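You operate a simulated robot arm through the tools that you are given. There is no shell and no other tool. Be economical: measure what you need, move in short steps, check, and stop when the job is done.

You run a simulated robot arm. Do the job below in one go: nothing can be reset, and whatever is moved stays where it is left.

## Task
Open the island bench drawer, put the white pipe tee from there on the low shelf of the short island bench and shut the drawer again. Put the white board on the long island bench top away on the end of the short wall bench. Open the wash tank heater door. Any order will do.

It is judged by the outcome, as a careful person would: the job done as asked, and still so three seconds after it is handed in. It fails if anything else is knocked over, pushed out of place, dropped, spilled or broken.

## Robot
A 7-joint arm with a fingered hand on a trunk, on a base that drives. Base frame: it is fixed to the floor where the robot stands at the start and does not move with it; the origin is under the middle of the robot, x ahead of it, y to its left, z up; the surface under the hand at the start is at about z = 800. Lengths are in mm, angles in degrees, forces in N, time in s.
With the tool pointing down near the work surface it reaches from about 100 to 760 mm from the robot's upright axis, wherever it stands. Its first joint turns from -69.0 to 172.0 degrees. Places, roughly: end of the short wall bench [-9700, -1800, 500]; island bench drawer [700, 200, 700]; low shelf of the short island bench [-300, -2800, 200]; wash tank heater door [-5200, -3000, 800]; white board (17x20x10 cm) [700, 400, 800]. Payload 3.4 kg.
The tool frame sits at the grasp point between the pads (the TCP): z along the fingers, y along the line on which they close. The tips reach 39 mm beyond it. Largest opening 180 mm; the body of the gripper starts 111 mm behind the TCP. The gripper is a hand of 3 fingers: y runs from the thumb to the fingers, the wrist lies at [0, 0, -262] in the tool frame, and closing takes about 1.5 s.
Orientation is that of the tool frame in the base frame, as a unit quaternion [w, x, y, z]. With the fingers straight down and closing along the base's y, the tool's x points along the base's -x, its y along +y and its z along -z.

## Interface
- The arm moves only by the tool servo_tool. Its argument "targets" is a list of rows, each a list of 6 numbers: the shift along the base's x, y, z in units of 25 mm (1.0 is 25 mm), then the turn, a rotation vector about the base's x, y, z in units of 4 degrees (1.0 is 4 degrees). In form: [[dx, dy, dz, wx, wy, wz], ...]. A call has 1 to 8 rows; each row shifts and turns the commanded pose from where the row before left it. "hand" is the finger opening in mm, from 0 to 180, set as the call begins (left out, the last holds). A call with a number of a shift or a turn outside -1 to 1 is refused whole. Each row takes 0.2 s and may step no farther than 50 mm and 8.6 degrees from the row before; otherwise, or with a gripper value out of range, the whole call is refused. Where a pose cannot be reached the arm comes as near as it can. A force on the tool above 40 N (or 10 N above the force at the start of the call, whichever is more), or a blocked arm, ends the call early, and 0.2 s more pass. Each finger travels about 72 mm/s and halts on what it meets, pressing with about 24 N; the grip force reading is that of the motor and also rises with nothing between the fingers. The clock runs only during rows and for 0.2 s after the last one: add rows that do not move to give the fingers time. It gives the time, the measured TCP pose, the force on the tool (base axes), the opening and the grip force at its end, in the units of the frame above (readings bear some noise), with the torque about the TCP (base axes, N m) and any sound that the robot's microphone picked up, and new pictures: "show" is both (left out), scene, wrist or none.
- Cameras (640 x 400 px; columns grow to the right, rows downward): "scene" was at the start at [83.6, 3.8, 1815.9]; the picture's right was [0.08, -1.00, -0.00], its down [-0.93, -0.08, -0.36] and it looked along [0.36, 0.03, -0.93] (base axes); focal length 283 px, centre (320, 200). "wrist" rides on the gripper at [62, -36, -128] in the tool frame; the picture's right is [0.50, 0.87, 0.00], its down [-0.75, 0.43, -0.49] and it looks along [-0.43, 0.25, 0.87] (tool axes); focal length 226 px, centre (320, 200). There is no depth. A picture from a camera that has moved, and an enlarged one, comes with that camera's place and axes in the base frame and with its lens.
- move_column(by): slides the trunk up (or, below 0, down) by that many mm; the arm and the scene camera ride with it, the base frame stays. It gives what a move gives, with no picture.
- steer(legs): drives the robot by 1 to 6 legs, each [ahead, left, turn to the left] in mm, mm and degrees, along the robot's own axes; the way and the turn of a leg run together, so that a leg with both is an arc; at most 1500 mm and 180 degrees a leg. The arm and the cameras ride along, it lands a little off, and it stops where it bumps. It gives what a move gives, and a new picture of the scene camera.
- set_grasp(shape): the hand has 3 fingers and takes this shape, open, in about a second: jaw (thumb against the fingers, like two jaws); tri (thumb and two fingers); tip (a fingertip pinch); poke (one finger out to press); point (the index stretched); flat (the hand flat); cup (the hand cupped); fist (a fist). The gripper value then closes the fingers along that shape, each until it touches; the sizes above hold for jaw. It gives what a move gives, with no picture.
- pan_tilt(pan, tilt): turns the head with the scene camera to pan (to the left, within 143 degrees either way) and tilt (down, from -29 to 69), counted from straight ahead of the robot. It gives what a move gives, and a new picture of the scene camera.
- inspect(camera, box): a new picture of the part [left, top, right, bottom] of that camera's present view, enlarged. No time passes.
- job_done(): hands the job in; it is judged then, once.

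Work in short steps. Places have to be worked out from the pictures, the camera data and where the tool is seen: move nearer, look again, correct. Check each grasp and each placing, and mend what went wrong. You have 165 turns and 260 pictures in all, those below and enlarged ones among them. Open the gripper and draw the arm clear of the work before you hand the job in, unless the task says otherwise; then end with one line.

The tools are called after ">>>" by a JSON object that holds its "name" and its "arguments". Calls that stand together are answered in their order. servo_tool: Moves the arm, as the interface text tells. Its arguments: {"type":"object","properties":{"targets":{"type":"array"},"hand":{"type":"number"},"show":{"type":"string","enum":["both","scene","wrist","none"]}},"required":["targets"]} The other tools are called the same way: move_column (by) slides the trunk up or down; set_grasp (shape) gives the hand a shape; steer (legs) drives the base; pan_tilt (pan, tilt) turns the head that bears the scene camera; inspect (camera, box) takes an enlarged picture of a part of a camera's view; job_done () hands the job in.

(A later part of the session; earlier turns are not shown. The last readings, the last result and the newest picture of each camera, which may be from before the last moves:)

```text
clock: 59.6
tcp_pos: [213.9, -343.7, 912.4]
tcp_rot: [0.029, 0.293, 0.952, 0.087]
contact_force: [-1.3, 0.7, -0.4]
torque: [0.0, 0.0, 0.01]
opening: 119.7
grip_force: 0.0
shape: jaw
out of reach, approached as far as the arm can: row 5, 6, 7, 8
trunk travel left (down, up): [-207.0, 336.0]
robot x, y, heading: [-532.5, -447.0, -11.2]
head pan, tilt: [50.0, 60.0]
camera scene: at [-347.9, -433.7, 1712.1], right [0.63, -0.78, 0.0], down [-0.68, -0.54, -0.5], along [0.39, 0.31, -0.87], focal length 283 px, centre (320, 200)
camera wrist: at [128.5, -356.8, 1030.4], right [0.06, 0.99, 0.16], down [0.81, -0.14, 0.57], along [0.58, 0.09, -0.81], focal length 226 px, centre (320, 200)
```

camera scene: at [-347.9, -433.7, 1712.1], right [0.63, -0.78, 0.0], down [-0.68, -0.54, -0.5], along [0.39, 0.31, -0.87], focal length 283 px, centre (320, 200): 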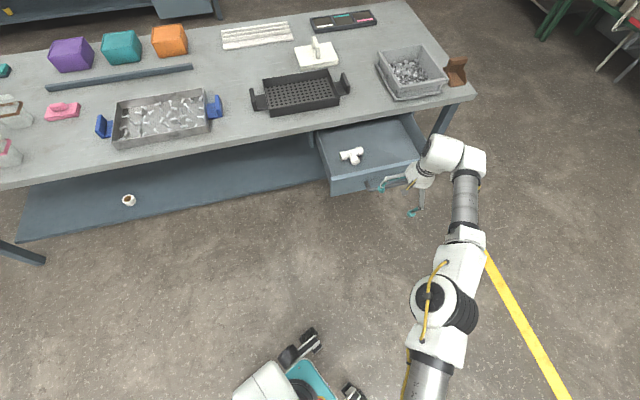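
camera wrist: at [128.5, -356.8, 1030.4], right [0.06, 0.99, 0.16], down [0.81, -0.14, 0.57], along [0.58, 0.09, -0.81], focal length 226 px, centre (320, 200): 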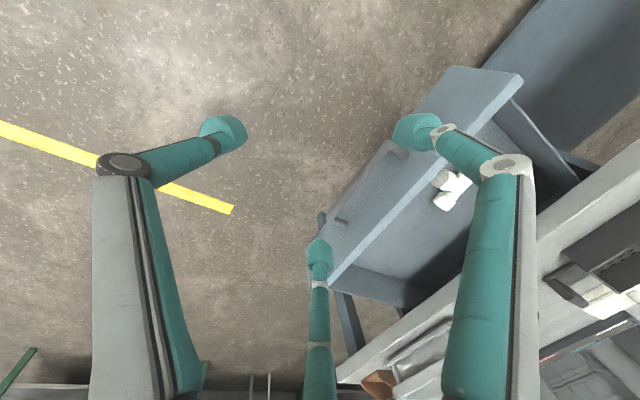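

Nice: the hand points down with the right closing direction, but the arm is stretched. I pull the hand in by 200 mm toward the robot, then drive the base up so it hovers above the tee.

>>> {"name": "servo_tool", "arguments": {"targets": [[-0.98, 0.19, 0, 0, 0, 1], [-0.98, 0.19, 0, 0, 0, 0], [-0.98, 0.19, 0, 0, 0, 0], [-0.98, 0.19, 0, 0, 0, 0], [-0.98, 0.19, 0, 0, 0, 0], [-0.98, 0.19, 0, 0, 0, 0], [-0.98, 0.19, 0, 0, 0, 0], [-0.98, 0.19, 0, 0, 0, 0]], "show": "none"}}

>>> {"name": "steer", "arguments": {"legs": [[200, 200, 0]]}}

```text
clock: 61.5
tcp_pos: [14.3, -308.0, 913.4]
tcp_rot: [0.026, 0.259, 0.961, 0.09]
contact_force: [0.4, -0.4, 0.9]
torque: [0.01, -0.02, -0.01]
opening: 119.6
grip_force: 0.0
shape: jaw
trunk travel left (down, up): [-207.0, 336.0]
robot x, y, heading: [-534.2, -447.6, -11.2]
head pan, tilt: [50.0, 60.0]
```

```text
clock: 63.4
tcp_pos: [251.2, -161.1, 915.3]
tcp_rot: [0.026, 0.26, 0.961, 0.095]
contact_force: [1.2, -0.8, 0.0]
torque: [0.06, 0.07, 0.02]
opening: 119.4
grip_force: 0.1
shape: jaw
trunk travel left (down, up): [-207.0, 336.0]
robot x, y, heading: [-294.4, -289.7, -11.3]
head pan, tilt: [50.0, 60.0]
camera scene: at [-114.4, -297.1, 1712.5], right [0.63, -0.78, -0.01], down [-0.68, -0.54, -0.51], along [0.39, 0.32, -0.86], focal length 283 px, centre (320, 200)
```

scene: 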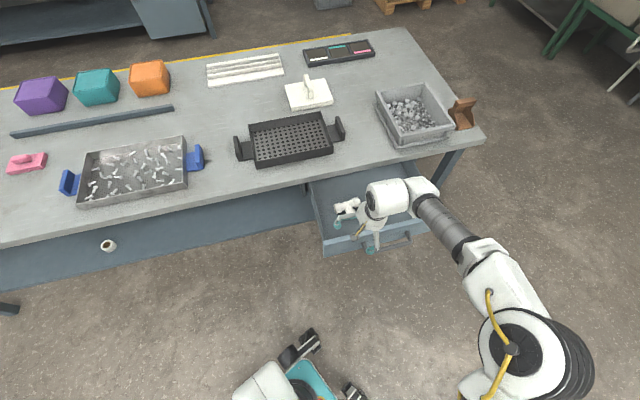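

The remaining offset to the tee is about (151, 138). I drive the base most of it and look again.

>>> {"name": "steer", "arguments": {"legs": [[118, 155, 0]]}}

>>> {"name": "inspect", "arguments": {"camera": "wrist", "box": [0, 0, 640, 400]}}

```text
clock: 65.0
tcp_pos: [394.8, -33.5, 916.6]
tcp_rot: [0.027, 0.261, 0.961, 0.092]
contact_force: [0.4, -1.0, 0.1]
torque: [0.04, 0.07, 0.01]
opening: 119.8
grip_force: 0.1
shape: jaw
trunk travel left (down, up): [-207.0, 336.0]
robot x, y, heading: [-151.4, -169.8, -11.1]
head pan, tilt: [50.0, 60.0]
camera scene: at [31.4, -168.1, 1712.4], right [0.63, -0.78, -0.01], down [-0.68, -0.54, -0.5], along [0.39, 0.32, -0.86], focal length 283 px, centre (320, 200)
```

scene: 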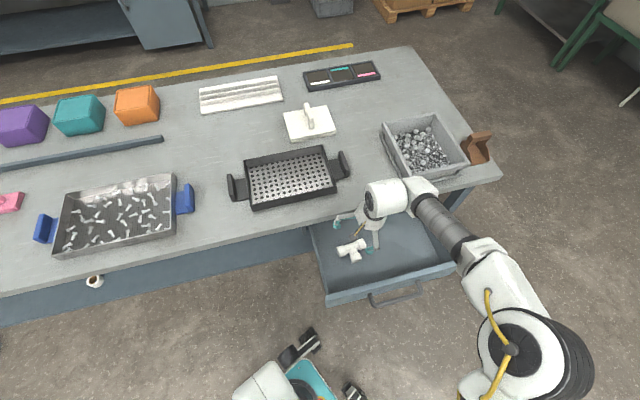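

```text
1.00 times, centred on (320, 200) of wrist (not enlarged: the box is as wide or as high as the picture)
camera zoom: at [310.7, -51.8, 1034.2], right [0.0, 0.99, 0.16], down [0.82, -0.09, 0.57], along [0.58, 0.13, -0.81], focal length 226 px, centre (320, 200)
```

zoom: 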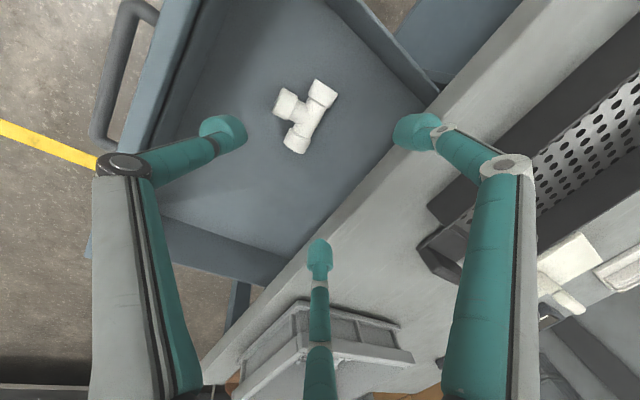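

Both views agree on the tee, at about [405, -13] with its branch end at [388, -44]. I centre above it and descend to z ≈ 770, then look.

>>> {"name": "servo_tool", "arguments": {"targets": [[0.1, 0.3, -1, 0, 0, 0], [0, 0, -1, 0, 0, 0], [0, 0, -1, 0, 0, 0], [0, 0, -1, 0, 0, 0], [0, 0, -1, 0, 0, 0], [0, 0, -0.8, 0, 0, 0]], "hand": 105, "show": "both"}}

```text
clock: 66.4
tcp_pos: [396.6, -19.8, 771.0]
tcp_rot: [0.029, 0.26, 0.961, 0.089]
contact_force: [0.9, -0.2, -0.1]
torque: [0.03, 0.0, 0.04]
opening: 105.4
grip_force: 0.0
shape: jaw
trunk travel left (down, up): [-207.0, 336.0]
robot x, y, heading: [-151.3, -167.5, -11.3]
head pan, tilt: [50.0, 60.0]
camera scene: at [33.6, -156.0, 1712.1], right [0.63, -0.78, 0.0], down [-0.68, -0.54, -0.5], along [0.39, 0.31, -0.87], focal length 283 px, centre (320, 200)
camera wrist: at [310.6, -38.2, 888.9], right [0.0, 0.99, 0.16], down [0.82, -0.09, 0.57], along [0.58, 0.13, -0.81], focal length 226 px, centre (320, 200)
```

scene: 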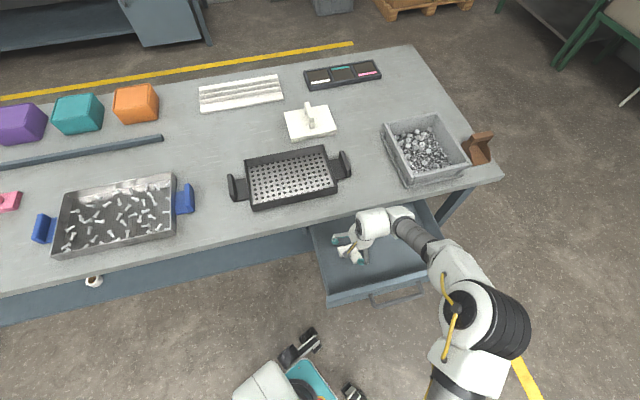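
wrist: 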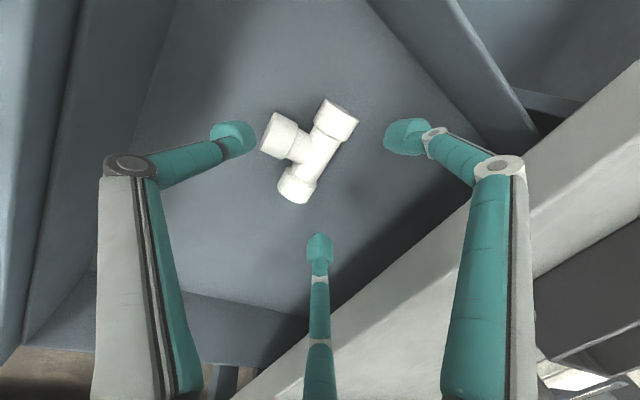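

The tee sits between the open fingers. I shift 5 mm and descend to z ≈ 700.

>>> {"name": "servo_tool", "arguments": {"targets": [[0, -0.2, -1, 0, 0, 0], [0, 0, -1, 0, 0, 0], [0, 0, -0.8, 0, 0, 0]], "show": "wrist"}}

>>> {"name": "inspect", "arguments": {"camera": "scene", "box": [300, 180, 460, 280]}}

```text
clock: 67.2
tcp_pos: [396.0, -20.9, 704.4]
tcp_rot: [0.033, 0.261, 0.96, 0.092]
contact_force: [-1.1, 1.1, 22.8]
torque: [0.31, -1.58, 0.11]
opening: 106.2
grip_force: 0.1
shape: jaw
trunk travel left (down, up): [-207.0, 336.0]
robot x, y, heading: [-152.5, -169.7, -11.2]
head pan, tilt: [50.0, 60.0]
camera wrist: at [309.8, -38.9, 821.9], right [0.0, 0.99, 0.16], down [0.81, -0.09, 0.58], along [0.59, 0.13, -0.8], focal length 226 px, centre (320, 200)
```

wrist: 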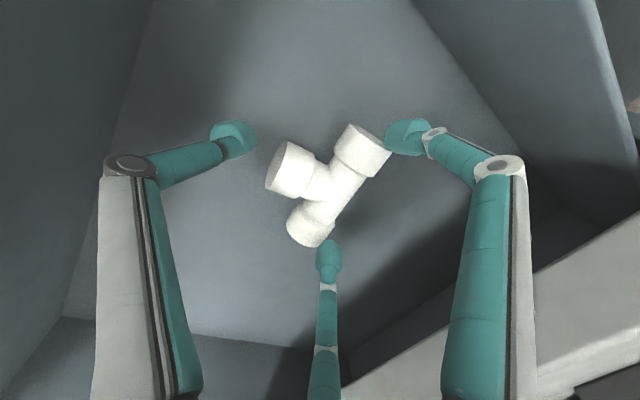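

```text
4.00 times, centred on (380, 230) of scene
camera zoom: at [26.4, -155.0, 1713.6], right [0.63, -0.78, 0.0], down [-0.68, -0.54, -0.5], along [0.39, 0.31, -0.87], focal length 1132 px, centre (80, 80)
```

zoom: 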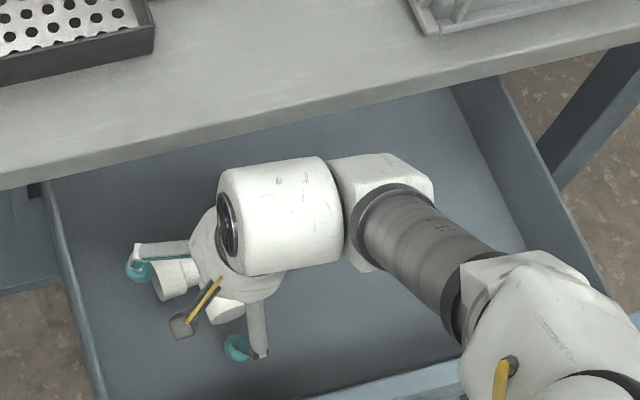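

The three fingers turn out to sit radially at 120°, and one touched near the run's end. I rise and turn the hand 60° about its axis, so that two fingers enter the corners beside the branch and one goes behind the run.

>>> {"name": "servo_tool", "arguments": {"targets": [[0, 0, 1, 0, 0, 0], [0, 0, 1, 0, 0, 0], [0, 0, 0.7, -0.155, -0.166, 1], [0, 0, 0, -0.155, -0.166, 1], [0, 0, 0, -0.155, -0.166, 1], [0, 0, 0, -0.155, -0.166, 1], [0, 0, 0, -0.155, -0.166, 1], [0, 0, 0, -0.155, -0.166, 1]], "show": "none"}}

>>> {"name": "servo_tool", "arguments": {"targets": [[0, 0, 0, -0.155, -0.166, 1], [0, 0, 0, -0.155, -0.166, 1], [0, 0, 0, -0.155, -0.166, 1], [0, 0, 0, -0.155, -0.166, 1], [0, 0, 0, -0.155, -0.166, 1], [0, 0, 0, -0.155, -0.166, 1], [0, 0, 0, -0.155, -0.166, 1], [0, 0, 0, -0.155, -0.166, 1]], "show": "both"}}

```text
clock: 69.0
tcp_pos: [396.4, -21.8, 768.6]
tcp_rot: [0.051, 0.049, 0.995, 0.071]
contact_force: [-0.9, 0.1, 0.3]
torque: [0.01, 0.05, -0.02]
opening: 105.5
grip_force: 0.0
shape: jaw
trunk travel left (down, up): [-207.0, 336.0]
robot x, y, heading: [-149.6, -170.9, -11.7]
head pan, tilt: [50.0, 60.0]
```

```text
clock: 70.8
tcp_pos: [396.5, -22.1, 767.7]
tcp_rot: [0.078, -0.231, 0.969, 0.042]
contact_force: [0.7, -0.6, -0.5]
torque: [0.02, -0.02, -0.04]
opening: 105.2
grip_force: 0.0
shape: jaw
trunk travel left (down, up): [-207.0, 336.0]
robot x, y, heading: [-152.3, -167.3, -11.4]
head pan, tilt: [50.0, 60.0]
camera scene: at [33.5, -153.7, 1712.1], right [0.63, -0.78, 0.0], down [-0.68, -0.54, -0.5], along [0.39, 0.31, -0.87], focal length 283 px, centre (320, 200)
camera wrist: at [341.3, -95.9, 881.6], right [-0.83, 0.55, -0.05], down [0.4, 0.66, 0.63], along [0.38, 0.51, -0.77], focal length 226 px, centre (320, 200)
```

scene: 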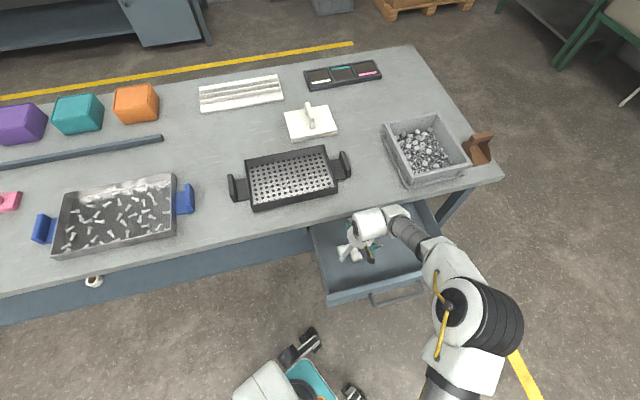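
wrist: 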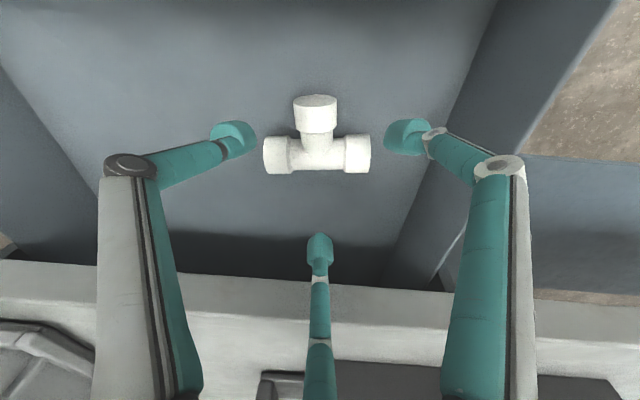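

The hand is now aligned: a finger on each side of the branch and one behind the run. I descend again.

>>> {"name": "servo_tool", "arguments": {"targets": [[0, 0, -1, 0, 0, 0], [0, 0, -1, 0, 0, 0], [0, 0, -0.8, 0, 0, 0]], "show": "wrist"}}

```text
clock: 71.6
tcp_pos: [396.9, -22.3, 698.9]
tcp_rot: [0.077, -0.231, 0.969, 0.042]
contact_force: [-0.9, -0.1, -0.1]
torque: [0.02, -0.01, -0.03]
opening: 105.4
grip_force: 0.1
shape: jaw
trunk travel left (down, up): [-207.0, 336.0]
robot x, y, heading: [-152.2, -168.6, -11.7]
head pan, tilt: [50.0, 60.0]
camera wrist: at [341.3, -96.4, 812.0], right [-0.83, 0.55, -0.05], down [0.4, 0.66, 0.63], along [0.38, 0.51, -0.77], focal length 226 px, centre (320, 200)
```

wrist: 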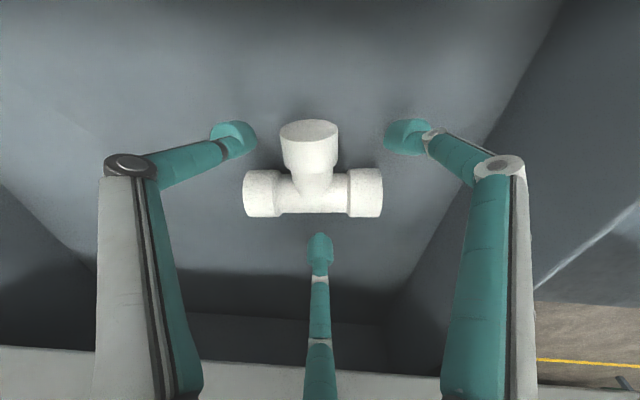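

No contact this time. I go down another 12 mm and close gently.

>>> {"name": "servo_tool", "arguments": {"targets": [[0, 0, -0.25, 0, 0, 0], [0, 0, -0.25, 0, 0, 0]], "show": "none"}}

>>> {"name": "servo_tool", "arguments": {"targets": [[0, 0, 0, 0, 0, 0], [0, 0, 0, 0, 0, 0], [0, 0, 0, 0, 0, 0], [0, 0, 0, 0, 0, 0], [0, 0, 0, 0, 0, 0], [0, 0, 0, 0, 0, 0], [0, 0, 0, 0, 0, 0]], "hand": 0, "show": "wrist"}}

```text
clock: 72.2
tcp_pos: [397.0, -20.8, 685.8]
tcp_rot: [0.078, -0.231, 0.969, 0.042]
contact_force: [-0.5, -0.2, 0.1]
torque: [0.01, 0.01, 0.01]
opening: 105.6
grip_force: 0.1
shape: jaw
trunk travel left (down, up): [-207.0, 336.0]
robot x, y, heading: [-154.0, -169.4, -11.3]
head pan, tilt: [50.0, 60.0]
```

```text
clock: 73.8
tcp_pos: [395.9, -20.7, 686.4]
tcp_rot: [0.078, -0.231, 0.969, 0.041]
contact_force: [0.5, -0.9, 0.9]
torque: [-0.06, 0.06, -0.01]
opening: 47.4
grip_force: 24.0
shape: jaw
trunk travel left (down, up): [-207.0, 336.0]
robot x, y, heading: [-153.2, -172.4, -11.6]
head pan, tilt: [50.0, 60.0]
camera wrist: at [341.0, -95.8, 800.1], right [-0.83, 0.55, -0.05], down [0.4, 0.66, 0.63], along [0.38, 0.51, -0.77], focal length 226 px, centre (320, 200)
```

wrist: 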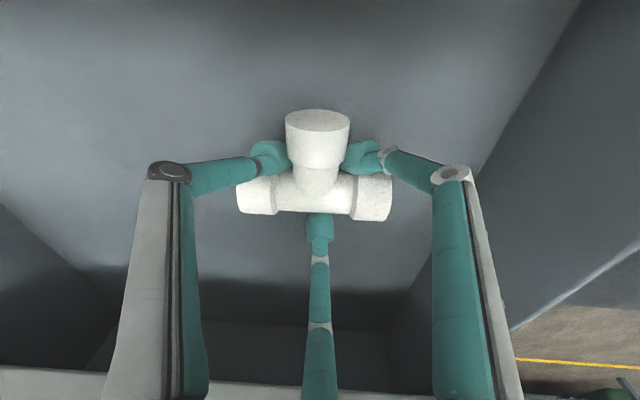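

Exactly as planned: the tee is gripped by three fingers at 24 N. I lift it clear of the drawer.

>>> {"name": "servo_tool", "arguments": {"targets": [[0, 0, 1, 0, 0, 0], [0, 0, 1, 0, 0, 0], [0, 0, 1, 0, 0, 0], [0, 0, 1, 0, 0, 0], [0, 0, 1, 0, 0, 0], [0, 0, 1, 0, 0, 0], [0, 0, 1, 0, 0, 0], [0, 0, 1, 0, 0, 0]], "show": "both"}}

```text
clock: 75.6
tcp_pos: [397.7, -23.9, 886.4]
tcp_rot: [0.077, -0.23, 0.969, 0.042]
contact_force: [-0.5, 0.7, -0.9]
torque: [0.01, -0.02, 0.0]
opening: 47.2
grip_force: 23.7
shape: jaw
trunk travel left (down, up): [-207.0, 336.0]
robot x, y, heading: [-152.2, -167.2, -11.3]
head pan, tilt: [50.0, 60.0]
camera scene: at [32.7, -154.3, 1712.2], right [0.63, -0.78, 0.0], down [-0.68, -0.54, -0.5], along [0.39, 0.31, -0.87], focal length 283 px, centre (320, 200)
camera wrist: at [341.4, -97.5, 999.5], right [-0.83, 0.55, -0.05], down [0.4, 0.66, 0.63], along [0.38, 0.51, -0.77], focal length 226 px, centre (320, 200)
```

scene: 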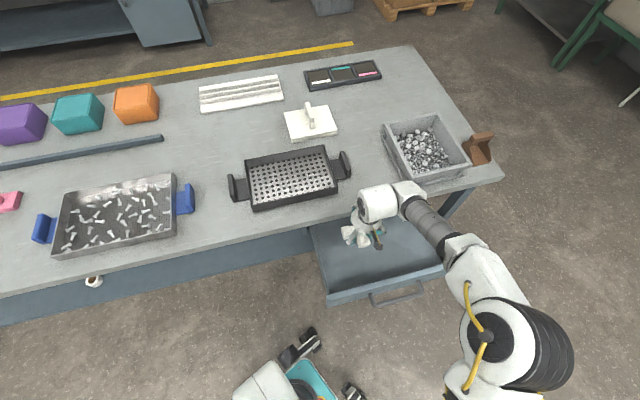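
wrist: 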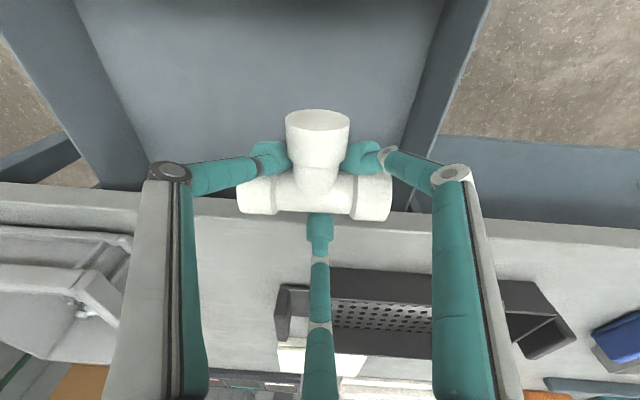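

The tee is held firmly. I back away from the long bench, turn right round, and drive toward the short island bench around [-300, -2800].

>>> {"name": "steer", "arguments": {"legs": [[-247, -547, 0], [0, 0, 180]]}}

>>> {"name": "pan_tilt", "arguments": {"pan": 60, "tilt": 30}}

```text
clock: 86.4
tcp_pos: [-1055.1, -797.1, 885.7]
tcp_rot: [0.042, 0.97, 0.225, -0.079]
contact_force: [0.0, 0.2, 0.0]
torque: [0.02, -0.01, -0.01]
opening: 46.6
grip_force: 23.9
shape: jaw
trunk travel left (down, up): [-207.0, 336.0]
robot x, y, heading: [-502.2, -659.5, 168.2]
head pan, tilt: [50.0, 60.0]
camera scene: at [-692.3, -669.5, 1712.1], right [-0.62, 0.79, 0.0], down [0.68, 0.53, -0.5], along [-0.39, -0.31, -0.87], focal length 283 px, centre (320, 200)
```

scene: 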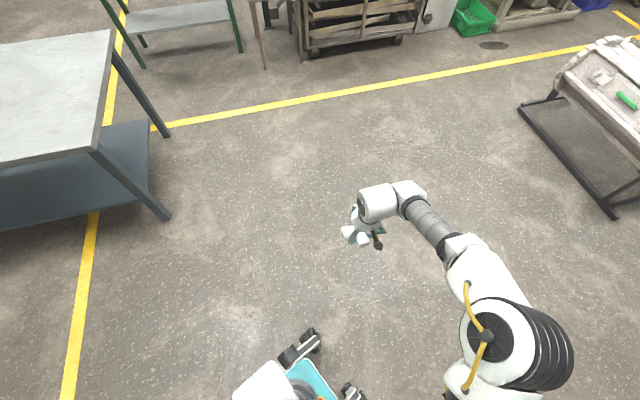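

```text
clock: 87.3
tcp_pos: [-1052.5, -799.3, 886.0]
tcp_rot: [0.041, 0.97, 0.226, -0.078]
contact_force: [0.2, 0.0, -0.4]
torque: [-0.01, -0.02, 0.02]
opening: 46.1
grip_force: 24.1
shape: jaw
trunk travel left (down, up): [-207.0, 336.0]
robot x, y, heading: [-503.5, -659.8, 168.4]
head pan, tilt: [60.0, 30.0]
camera scene: at [-700.3, -695.5, 1754.1], right [-0.74, 0.67, 0.0], down [0.34, 0.37, -0.86], along [-0.58, -0.65, -0.5], focal length 283 px, centre (320, 200)
```

scene: 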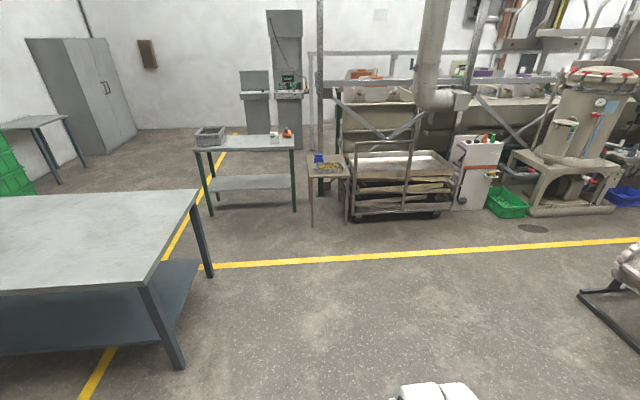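

The short island bench spans n −1955 to −2836 (in the long bench's directions) and its low shelf looks empty. I drive to a stand-off point beside its near long side.

>>> {"name": "steer", "arguments": {"legs": [[-607, 581, 0], [-607, 581, 0]]}}

```text
clock: 95.9
tcp_pos: [-106.2, -2188.7, 887.9]
tcp_rot: [0.042, 0.97, 0.226, -0.08]
contact_force: [0.0, -1.2, -1.1]
torque: [-0.01, 0.01, -0.02]
opening: 46.3
grip_force: 24.2
shape: jaw
trunk travel left (down, up): [-207.0, 336.0]
robot x, y, heading: [439.2, -2048.1, 168.1]
head pan, tilt: [60.0, 30.0]
camera scene: at [245.8, -2080.6, 1754.5], right [-0.74, 0.67, -0.01], down [0.34, 0.37, -0.87], along [-0.58, -0.65, -0.5], focal length 283 px, centre (320, 200)
```

scene: 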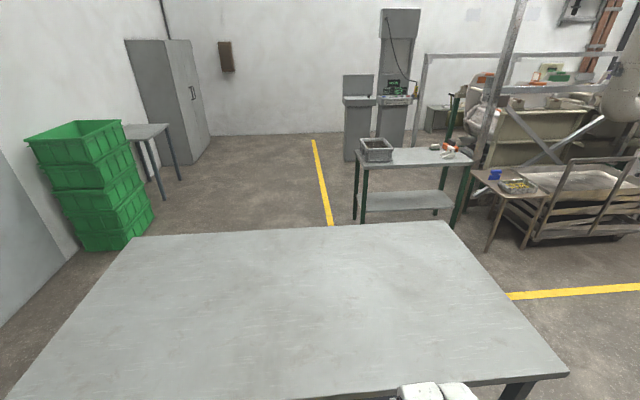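

I back off 100 mm from the edge, lower the trunk, then take the hand down toward shelf height while extending it ahead of the shoulder.

>>> {"name": "steer", "arguments": {"legs": [[-50, -115, 0]]}}

>>> {"name": "move_column", "arguments": {"by": -200}}

>>> {"name": "servo_tool", "arguments": {"targets": [[-0.95, 0.2, 0, 0, 0, 0], [-0.95, 0.2, 0, 0, 0, 0], [-0.95, 0.2, 0, 0, 0, 0], [-0.95, 0.2, -0.3, 0, 0, 0], [-0.95, 0.2, -0.5, 0, 0, 0], [-0.95, 0.2, -1, 0, 0, 0], [-0.95, 0.2, -1, 0, 0, 0], [0, 0, -1, 0, 0, 0]], "show": "none"}}

>>> {"name": "pan_tilt", "arguments": {"pan": 50, "tilt": 60}}

```text
clock: 97.1
tcp_pos: [-36.3, -2113.2, 884.3]
tcp_rot: [0.032, 0.97, 0.229, -0.077]
contact_force: [1.2, -0.3, -1.1]
torque: [0.1, 0.09, 0.01]
opening: 46.3
grip_force: 23.8
shape: jaw
trunk travel left (down, up): [-207.0, 336.0]
robot x, y, heading: [512.7, -1951.6, 168.2]
head pan, tilt: [60.0, 30.0]
camera scene: at [305.9, -2035.4, 1751.2], right [-0.75, 0.67, 0.01], down [0.34, 0.4, -0.85], along [-0.57, -0.63, -0.52], focal length 283 px, centre (320, 200)
```

scene: 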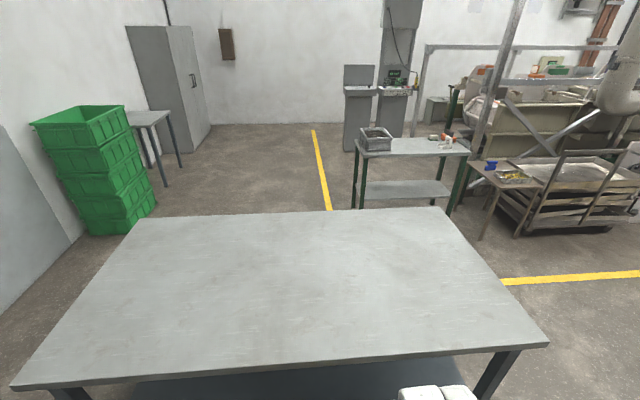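

```text
clock: 99.3
tcp_pos: [-30.9, -2108.2, 687.6]
tcp_rot: [0.035, 0.969, 0.229, -0.081]
contact_force: [-0.7, -0.5, -0.9]
torque: [0.01, 0.06, -0.01]
opening: 46.3
grip_force: 24.3
shape: jaw
trunk travel left (down, up): [-7.0, 536.0]
robot x, y, heading: [512.5, -1961.9, 168.1]
head pan, tilt: [60.0, 30.0]
```

```text
clock: 101.1
tcp_pos: [-196.1, -2050.6, 597.2]
tcp_rot: [0.044, 0.969, 0.227, -0.084]
contact_force: [-0.3, 1.0, 0.2]
torque: [-0.05, -0.06, 0.0]
opening: 46.0
grip_force: 24.3
shape: jaw
trunk travel left (down, up): [-7.0, 536.0]
robot x, y, heading: [513.4, -1954.1, 168.2]
head pan, tilt: [60.0, 30.0]
```

```text
clock: 102.0
tcp_pos: [-194.8, -2053.6, 598.1]
tcp_rot: [0.043, 0.969, 0.228, -0.084]
contact_force: [-1.1, -0.5, -1.8]
torque: [0.0, -0.01, -0.02]
opening: 46.0
grip_force: 24.2
shape: jaw
trunk travel left (down, up): [-7.0, 536.0]
robot x, y, heading: [511.1, -1953.9, 168.2]
head pan, tilt: [50.0, 60.0]
camera scene: at [3.2, -1893.8, 1436.2], right [-0.62, 0.79, -0.01], down [0.68, 0.53, -0.5], along [-0.39, -0.31, -0.87], focal length 283 px, centre (320, 200)
```

scene: 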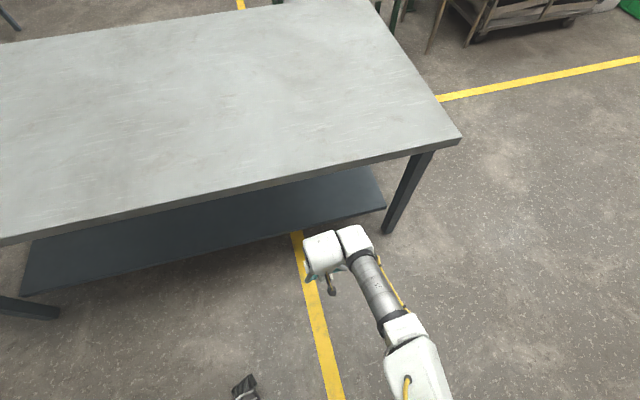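

The shelf's front edge is about 300 mm beyond the hand and its right part is free. I lower the hand to z ≈ 310 outside the bench.

>>> {"name": "servo_tool", "arguments": {"targets": [[0, 0, -1, 0, 0, 0], [0, 0, -1, 0, 0, 0], [0, 0, -1, 0, 0, 0], [0, 0, -1, 0, 0, 0], [0, 0, -1, 0, 0, 0], [0, 0, -1, 0, 0, 0]], "show": "none"}}

>>> {"name": "servo_tool", "arguments": {"targets": [[0, 0, -1, 0, 0, 0], [0, 0, -1, 0, 0, 0], [0, 0, -1, 0, 0, 0], [0, 0, -1, 0, 0, 0], [0, 0, -1, 0, 0, 0], [0, 0, -0.6, 0, 0, 0]], "show": "both"}}

```text
clock: 103.4
tcp_pos: [-195.0, -2057.0, 446.9]
tcp_rot: [0.042, 0.969, 0.228, -0.083]
contact_force: [0.6, -0.8, 0.3]
torque: [0.02, 0.01, -0.03]
opening: 46.1
grip_force: 24.4
shape: jaw
trunk travel left (down, up): [-7.0, 536.0]
robot x, y, heading: [512.1, -1955.8, 168.2]
head pan, tilt: [50.0, 60.0]
```

```text
clock: 104.8
tcp_pos: [-197.0, -2056.0, 305.6]
tcp_rot: [0.042, 0.969, 0.228, -0.083]
contact_force: [-0.2, 0.0, -0.2]
torque: [0.0, -0.02, -0.01]
opening: 46.1
grip_force: 24.0
shape: jaw
trunk travel left (down, up): [-7.0, 536.0]
robot x, y, heading: [511.3, -1954.4, 168.0]
head pan, tilt: [50.0, 60.0]
camera scene: at [2.3, -1897.7, 1436.0], right [-0.62, 0.79, -0.01], down [0.68, 0.53, -0.5], along [-0.39, -0.31, -0.87], focal length 283 px, centre (320, 200)
camera wrist: at [-139.5, -1980.9, 418.1], right [0.83, -0.56, -0.05], down [-0.4, -0.66, 0.64], along [-0.39, -0.51, -0.77], focal length 226 px, centre (320, 200)
```

scene: 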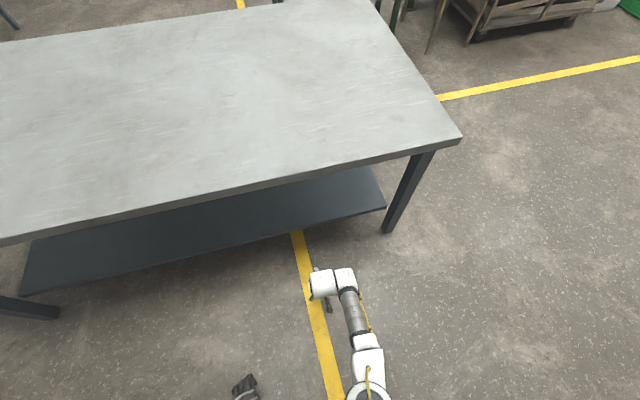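
wrist: 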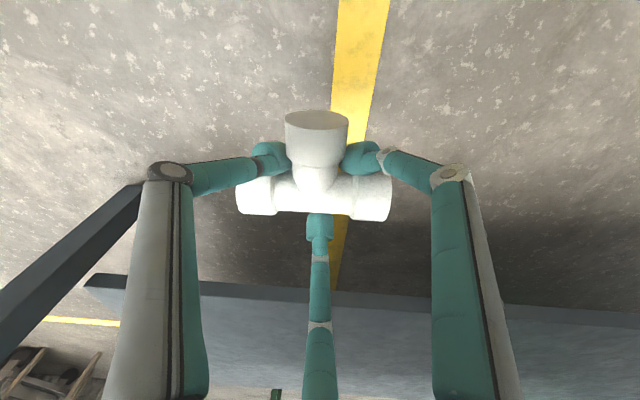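

The wrist view confirms the shelf edge (z ≈ 205). I drive 200 mm toward the bench, keeping the wrist under the top's height.

>>> {"name": "steer", "arguments": {"legs": [[81, 183, 0]]}}

>>> {"name": "servo_tool", "arguments": {"targets": [[-0.58, -0.814, 0, 0, 0, 0], [-0.58, -0.814, 0, 0, 0, 0], [-0.58, -0.814, 0, 0, 0, 0], [-0.58, -0.814, 0, 0, 0, 0]], "show": "both"}}

```text
clock: 106.4
tcp_pos: [-311.6, -2211.8, 306.8]
tcp_rot: [0.045, 0.969, 0.227, -0.085]
contact_force: [0.0, -0.2, -0.1]
torque: [-0.01, -0.03, -0.03]
opening: 46.4
grip_force: 24.4
shape: jaw
trunk travel left (down, up): [-7.0, 536.0]
robot x, y, heading: [396.2, -2109.1, 168.6]
head pan, tilt: [50.0, 60.0]
camera scene: at [-111.9, -2047.3, 1436.3], right [-0.62, 0.79, -0.01], down [0.68, 0.53, -0.5], along [-0.39, -0.32, -0.87], focal length 283 px, centre (320, 200)
```

scene: 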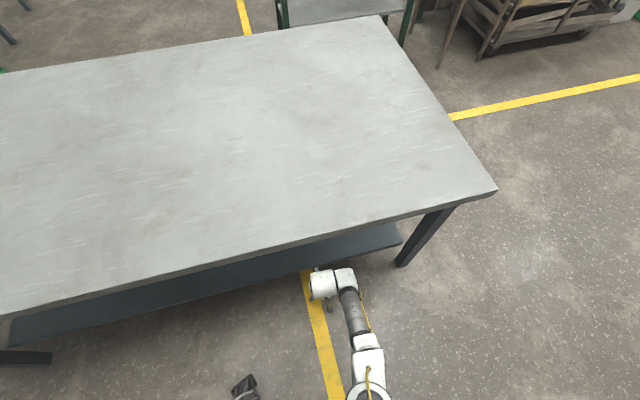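

```text
clock: 107.4
tcp_pos: [-346.5, -2251.1, 320.0]
tcp_rot: [0.041, 0.969, 0.227, -0.086]
contact_force: [0.7, -0.8, 0.4]
torque: [0.02, -0.03, 0.01]
opening: 46.0
grip_force: 24.3
shape: jaw
out of reach, approached as far as the arm can: row 2, 3, 4
trunk travel left (down, up): [-7.0, 536.0]
robot x, y, heading: [400.2, -2111.4, 168.1]
head pan, tilt: [50.0, 60.0]
camera scene: at [-112.9, -2054.7, 1436.2], right [-0.62, 0.79, -0.01], down [0.68, 0.53, -0.5], along [-0.39, -0.31, -0.87], focal length 283 px, centre (320, 200)
camera wrist: at [-288.2, -2176.2, 432.6], right [0.83, -0.56, -0.06], down [-0.4, -0.66, 0.64], along [-0.39, -0.51, -0.77], focal length 226 px, centre (320, 200)
```

scene: 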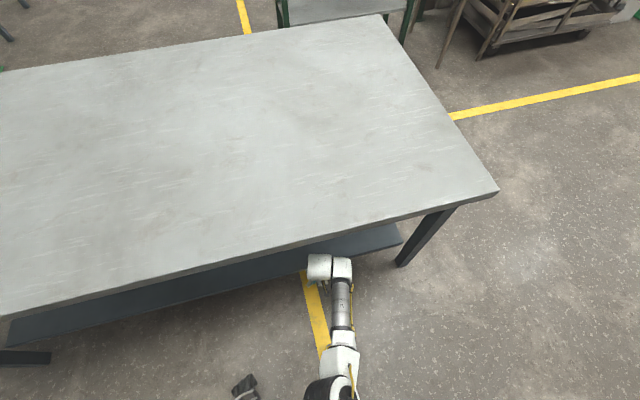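
wrist: 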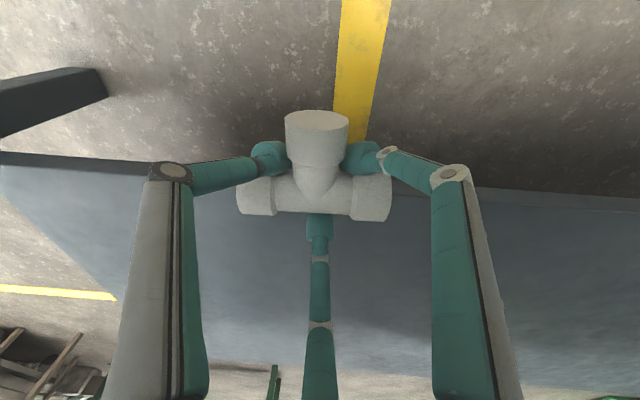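

The arm is near full stretch, so I let the base bring it in another 150 mm.

>>> {"name": "steer", "arguments": {"legs": [[61, 137, 0]]}}

>>> {"name": "inspect", "arguments": {"camera": "wrist", "box": [0, 0, 640, 400]}}

```text
clock: 108.8
tcp_pos: [-433.9, -2370.9, 320.4]
tcp_rot: [0.041, 0.969, 0.227, -0.086]
contact_force: [0.5, 0.6, -1.4]
torque: [0.0, -0.04, -0.01]
opening: 45.9
grip_force: 24.2
shape: jaw
trunk travel left (down, up): [-7.0, 536.0]
robot x, y, heading: [309.6, -2227.8, 168.1]
head pan, tilt: [50.0, 60.0]
camera scene: at [-200.2, -2170.4, 1436.3], right [-0.62, 0.79, -0.01], down [0.68, 0.53, -0.5], along [-0.39, -0.31, -0.87], focal length 283 px, centre (320, 200)
```

scene: 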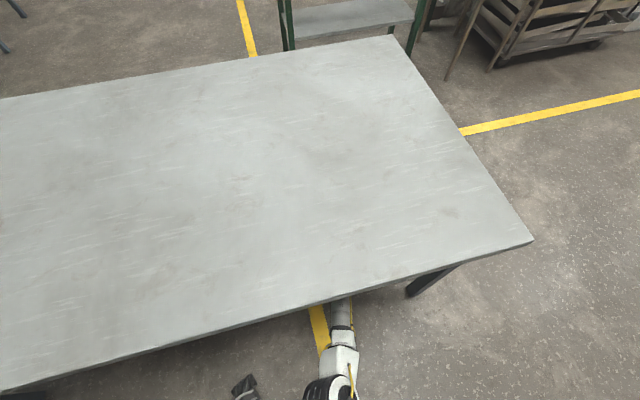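

```text
1.00 times, centred on (320, 200) of wrist (not enlarged: the box is as wide or as high as the picture)
camera zoom: at [-376.2, -2295.3, 433.1], right [0.83, -0.56, -0.06], down [-0.4, -0.66, 0.64], along [-0.4, -0.51, -0.76], focal length 226 px, centre (320, 200)
```

zoom: 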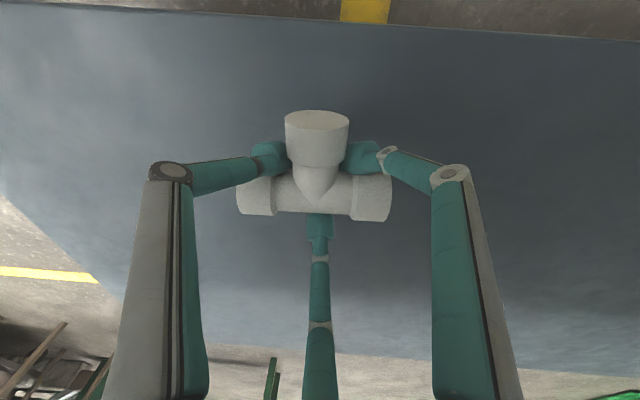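

The tee is over the shelf, about 90 mm in from the edge. I lower it while drawing back a little to stay within reach.

>>> {"name": "servo_tool", "arguments": {"targets": [[0.8, -0.2, -0.5, 0, 0, 0], [0.6, -0.2, -0.7, 0, 0, 0], [0.5, -0.2, -0.8, 0, 0, 0], [0, 0, -0.4, 0, 0, 0]], "show": "wrist"}}

```text
clock: 109.8
tcp_pos: [-391.0, -2392.6, 277.6]
tcp_rot: [0.04, 0.968, 0.228, -0.096]
contact_force: [2.3, 2.6, 26.8]
torque: [0.35, -0.14, 0.08]
opening: 49.7
grip_force: 24.2
shape: jaw
trunk travel left (down, up): [-7.0, 536.0]
robot x, y, heading: [306.3, -2233.5, 168.0]
head pan, tilt: [50.0, 60.0]
stopped in row 4: the force on the tool passed its limit at 47 N (the readings are from after the stop); the commanded pose is now the measured one
camera wrist: at [-330.1, -2317.5, 388.8], right [0.83, -0.56, -0.07], down [-0.38, -0.66, 0.65], along [-0.41, -0.51, -0.76], focal length 226 px, centre (320, 200)
```

wrist: 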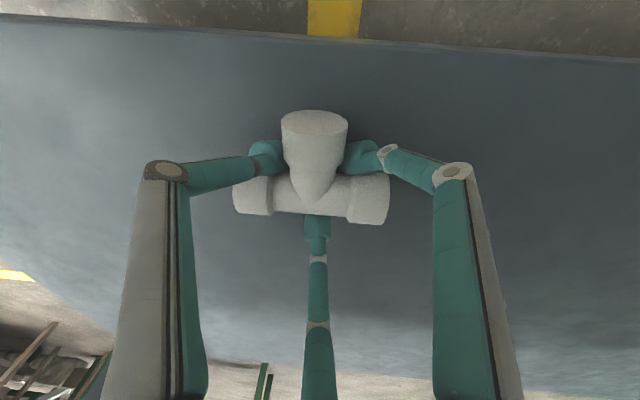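

The tee is standing on the shelf (27 N contact). I relieve the pressure slightly and open the hand.

>>> {"name": "servo_tool", "arguments": {"targets": [[0, 0, 0.08, 0, 0, 0]], "show": "none"}}

>>> {"name": "servo_tool", "arguments": {"targets": [[0, 0, 0, 0, 0, 0], [0, 0, 0, 0, 0, 0], [0, 0, 0, 0, 0, 0], [0, 0, 0, 0, 0, 0], [0, 0, 0, 0, 0, 0]], "hand": 110, "show": "wrist"}}

```text
clock: 110.2
tcp_pos: [-389.5, -2391.1, 277.2]
tcp_rot: [0.04, 0.968, 0.229, -0.096]
contact_force: [-3.6, -3.4, 24.1]
torque: [0.12, 0.13, 0.16]
opening: 49.5
grip_force: 23.7
shape: jaw
trunk travel left (down, up): [-7.0, 536.0]
robot x, y, heading: [308.0, -2231.5, 168.2]
head pan, tilt: [50.0, 60.0]
```

```text
clock: 111.4
tcp_pos: [-389.3, -2390.1, 275.8]
tcp_rot: [0.037, 0.969, 0.227, -0.093]
contact_force: [-3.8, 1.4, 11.3]
torque: [0.0, -0.32, 0.02]
opening: 101.7
grip_force: 0.1
shape: jaw
trunk travel left (down, up): [-7.0, 536.0]
robot x, y, heading: [301.7, -2231.9, 168.0]
head pan, tilt: [50.0, 60.0]
camera wrist: at [-329.1, -2314.5, 386.1], right [0.83, -0.56, -0.07], down [-0.39, -0.66, 0.65], along [-0.41, -0.51, -0.76], focal length 226 px, centre (320, 200)
```

wrist: 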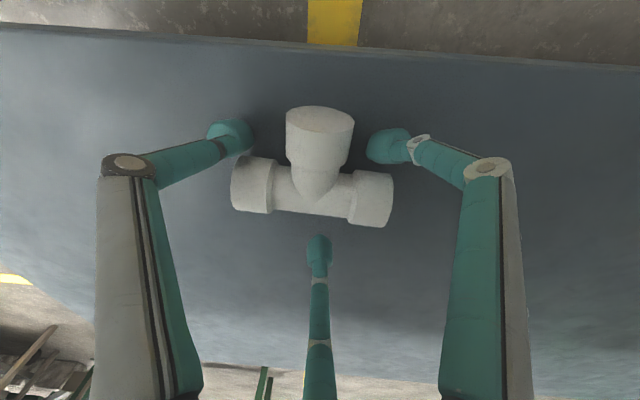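

The tee stays flat on the shelf, released. I lift the hand straight up 75 mm and then back the robot out.

>>> {"name": "servo_tool", "arguments": {"targets": [[0, 0, 0.5, 0, 0, 0], [0, 0, 1, 0, 0, 0], [0, 0, 1, 0, 0, 0], [0, 0, 0.5, 0, 0, 0]], "show": "wrist"}}

>>> {"name": "steer", "arguments": {"legs": [[-204, -457, 0]]}}

```text
clock: 112.4
tcp_pos: [-387.9, -2389.7, 352.8]
tcp_rot: [0.038, 0.968, 0.228, -0.094]
contact_force: [0.2, 0.7, 0.1]
torque: [0.01, 0.0, 0.01]
opening: 109.4
grip_force: 0.1
shape: jaw
trunk travel left (down, up): [-7.0, 536.0]
robot x, y, heading: [306.3, -2232.8, 168.0]
head pan, tilt: [50.0, 60.0]
camera wrist: at [-327.9, -2314.3, 463.5], right [0.83, -0.56, -0.07], down [-0.39, -0.66, 0.64], along [-0.41, -0.51, -0.76], focal length 226 px, centre (320, 200)
```

wrist: 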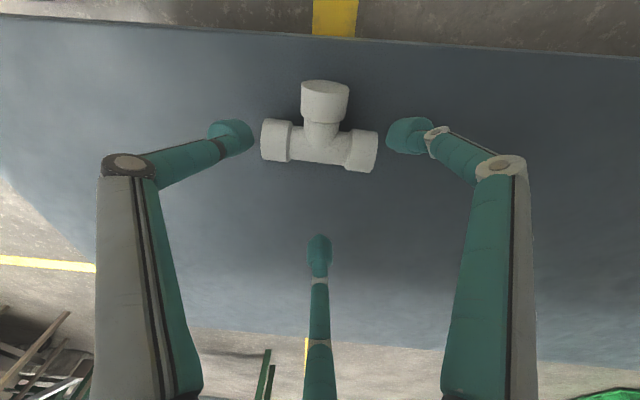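

```text
clock: 115.3
tcp_pos: [-96.6, -1983.1, 351.3]
tcp_rot: [0.037, 0.969, 0.227, -0.093]
contact_force: [-0.6, -0.4, 0.6]
torque: [0.01, -0.01, -0.03]
opening: 109.4
grip_force: 0.0
shape: jaw
trunk travel left (down, up): [-7.0, 536.0]
robot x, y, heading: [599.7, -1822.8, 168.2]
head pan, tilt: [50.0, 60.0]
camera scene: at [89.8, -1771.1, 1436.2], right [-0.62, 0.79, 0.0], down [0.69, 0.53, -0.5], along [-0.39, -0.31, -0.87], focal length 283 px, centre (320, 200)
```

scene: 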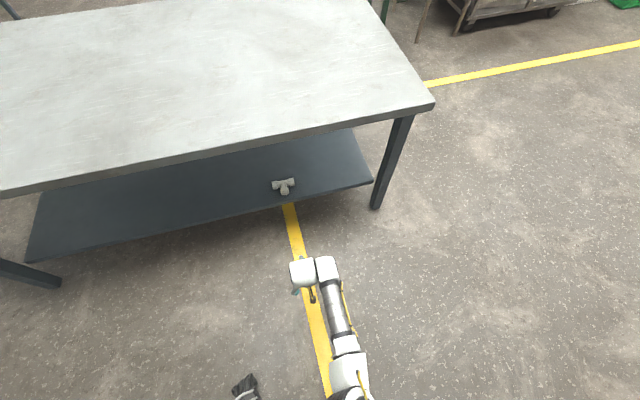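

The tee rests well inside the low shelf. Now back for the drawer: I raise and pitch the hand to the horizontal pushing pose used before, with the hand closed.

>>> {"name": "servo_tool", "arguments": {"targets": [[0, 0, 0.9, 0, 0, 0], [0, 0, 0.9, 0, 0, 0], [0, 0, 0.9, 0, 0, 0], [-0.4, -0.05, 0.9, -1, 0.713, 0], [-0.4, -0.05, 0.9, -1, 0.713, 0], [-0.4, -0.05, 0.9, -1, 0.713, 0], [-0.4, -0.05, 0.9, -1, 0.713, 0], [-0.4, -0.05, 0.9, -1, 0.713, 0]], "hand": 0, "show": "none"}}

>>> {"name": "servo_tool", "arguments": {"targets": [[-0.4, -0.05, 0.8, -1, 0.713, 0], [-0.4, -0.05, 0.8, -1, 0.713, 0], [-0.4, -0.05, 0.8, -1, 0.713, 0], [-0.4, -0.05, 0.8, -1, 0.713, 0], [-0.4, -0.05, 0.8, -1, 0.713, 0], [-0.4, -0.05, 0.8, -1, 0.713, 0], [-0.4, -0.05, 0.8, -1, 0.713, 0], [-0.4, -0.05, 0.8, -1, 0.713, 0]], "show": "none"}}

>>> {"name": "servo_tool", "arguments": {"targets": [[0, 0, 0, -1, 0.713, 0], [0, 0, 0, -1, 0.713, 0], [0, 0, 0, -1, 0.713, 0]], "show": "scene"}}

```text
clock: 117.1
tcp_pos: [-145.1, -1987.8, 536.1]
tcp_rot: [0.177, 0.928, 0.209, -0.255]
contact_force: [0.8, 0.8, -0.9]
torque: [0.0, 0.0, 0.0]
opening: 0.0
grip_force: 24.2
shape: jaw
trunk travel left (down, up): [-7.0, 536.0]
robot x, y, heading: [603.7, -1829.0, 167.9]
head pan, tilt: [50.0, 60.0]
```

```text
clock: 118.9
tcp_pos: [-226.1, -1998.8, 696.3]
tcp_rot: [0.38, 0.776, 0.162, -0.477]
contact_force: [0.1, 0.6, -0.4]
torque: [0.02, 0.02, 0.01]
opening: 0.0
grip_force: 24.3
shape: jaw
trunk travel left (down, up): [-7.0, 536.0]
robot x, y, heading: [598.9, -1828.6, 168.0]
head pan, tilt: [50.0, 60.0]
```

```text
clock: 119.7
tcp_pos: [-225.3, -1998.3, 695.1]
tcp_rot: [0.445, 0.695, 0.138, -0.548]
contact_force: [0.1, 0.1, -0.1]
torque: [0.0, -0.02, -0.04]
opening: 0.0
grip_force: 24.0
shape: jaw
trunk travel left (down, up): [-7.0, 536.0]
robot x, y, heading: [600.0, -1822.4, 168.1]
head pan, tilt: [50.0, 60.0]
camera scene: at [90.5, -1767.6, 1436.3], right [-0.62, 0.79, -0.01], down [0.69, 0.53, -0.5], along [-0.39, -0.31, -0.87], focal length 283 px, centre (320, 200)
```

scene: 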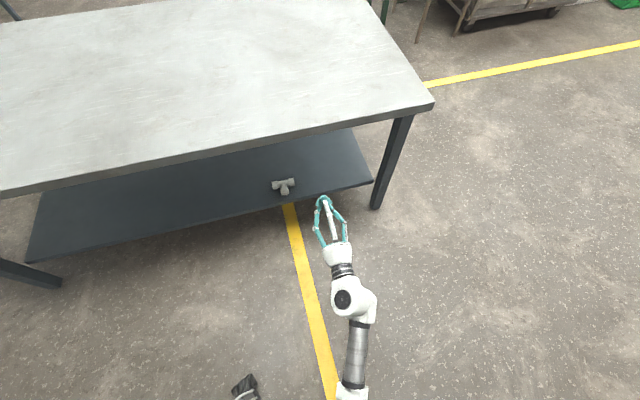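

The hand is level, closed, and pointing forward. I turn clockwise (clear of both benches) and drive back to the drawer, aiming beside its handle.

>>> {"name": "steer", "arguments": {"legs": [[0, 0, -180], [-734, 534, 0], [-734, 534, 0]]}}

```text
clock: 136.1
tcp_pos: [222.7, -320.1, 696.2]
tcp_rot: [0.548, -0.139, 0.694, 0.445]
contact_force: [0.3, 0.4, -0.3]
torque: [0.02, 0.0, 0.03]
opening: 0.0
grip_force: 23.6
shape: jaw
trunk travel left (down, up): [-7.0, 536.0]
robot x, y, heading: [-602.0, -490.4, -12.0]
head pan, tilt: [50.0, 60.0]
camera scene: at [-96.6, -548.4, 1436.5], right [0.61, -0.79, -0.01], down [-0.69, -0.53, -0.5], along [0.39, 0.31, -0.87], focal length 283 px, centre (320, 200)
```

scene: 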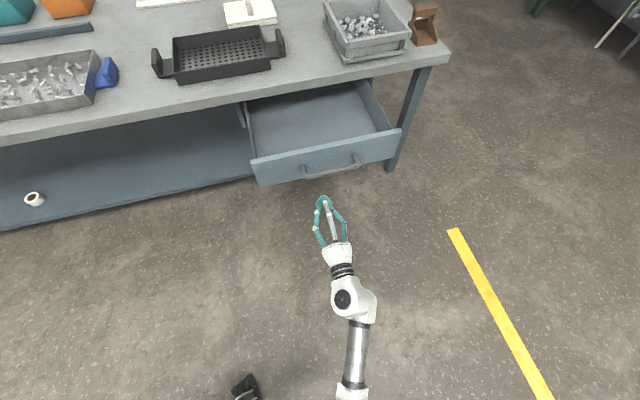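

The hand is just left of the handle. I shift 25 mm further left and advance to the drawer front.

>>> {"name": "steer", "arguments": {"legs": [[-23, 10, 0], [72, 165, 0]]}}

```text
clock: 138.0
tcp_pos: [305.1, -159.4, 699.3]
tcp_rot: [0.551, -0.138, 0.694, 0.443]
contact_force: [-0.7, -1.9, 0.7]
torque: [0.0, -0.01, 0.02]
opening: 0.1
grip_force: 23.6
shape: jaw
trunk travel left (down, up): [-7.0, 536.0]
robot x, y, heading: [-517.3, -330.0, -12.1]
head pan, tilt: [50.0, 60.0]
camera scene: at [-11.5, -388.3, 1436.6], right [0.61, -0.79, -0.01], down [-0.69, -0.53, -0.5], along [0.39, 0.31, -0.87], focal length 283 px, centre (320, 200)
```

scene: 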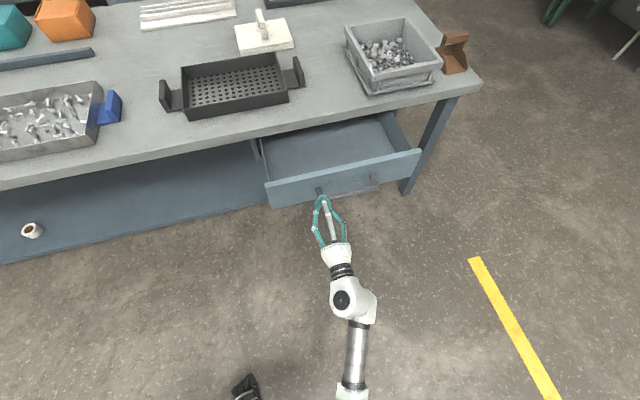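

>>> {"name": "inspect", "arguments": {"camera": "scene", "box": [260, 150, 420, 250]}}

```text
4.00 times, centred on (340, 200) of scene
camera zoom: at [-11.5, -388.3, 1436.6], right [0.61, -0.79, -0.01], down [-0.69, -0.53, -0.5], along [0.39, 0.31, -0.87], focal length 1132 px, centre (240, 200)
```

zoom: 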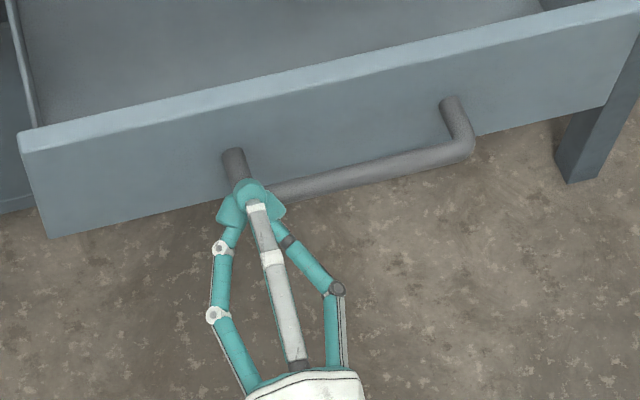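

The fingertips are on the handle's corner. I back off, shift 60 mm left, and push the flat drawer front instead.

>>> {"name": "steer", "arguments": {"legs": [[-20, -46, 0], [-55, 24, 0], [60, 138, 0]]}}

>>> {"name": "inspect", "arguments": {"camera": "scene", "box": [240, 130, 440, 255]}}

```text
clock: 140.5
tcp_pos: [314.4, -27.2, 699.2]
tcp_rot: [0.55, -0.142, 0.695, 0.441]
contact_force: [0.5, 0.4, 0.3]
torque: [0.02, 0.0, -0.04]
opening: 0.0
grip_force: 23.8
shape: jaw
trunk travel left (down, up): [-7.0, 536.0]
robot x, y, heading: [-503.0, -206.1, -12.3]
head pan, tilt: [50.0, 60.0]
camera scene: at [1.4, -257.3, 1436.1], right [0.61, -0.79, 0.0], down [-0.69, -0.53, -0.49], along [0.39, 0.3, -0.87], focal length 283 px, centre (320, 200)
```

scene: 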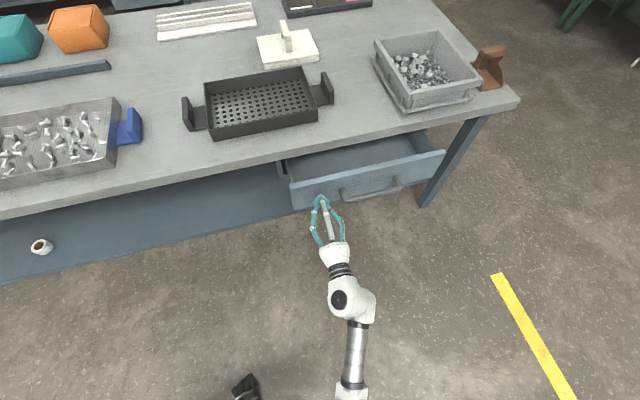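

```text
3.20 times, centred on (340, 192) of scene
camera zoom: at [1.4, -257.3, 1436.1], right [0.61, -0.79, 0.0], down [-0.69, -0.53, -0.49], along [0.39, 0.3, -0.87], focal length 906 px, centre (256, 224)
```

zoom: 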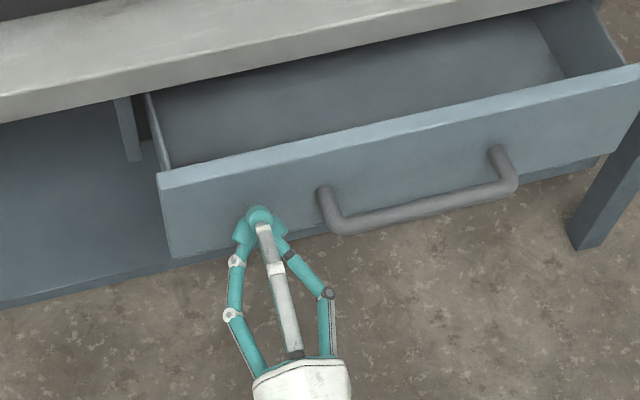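

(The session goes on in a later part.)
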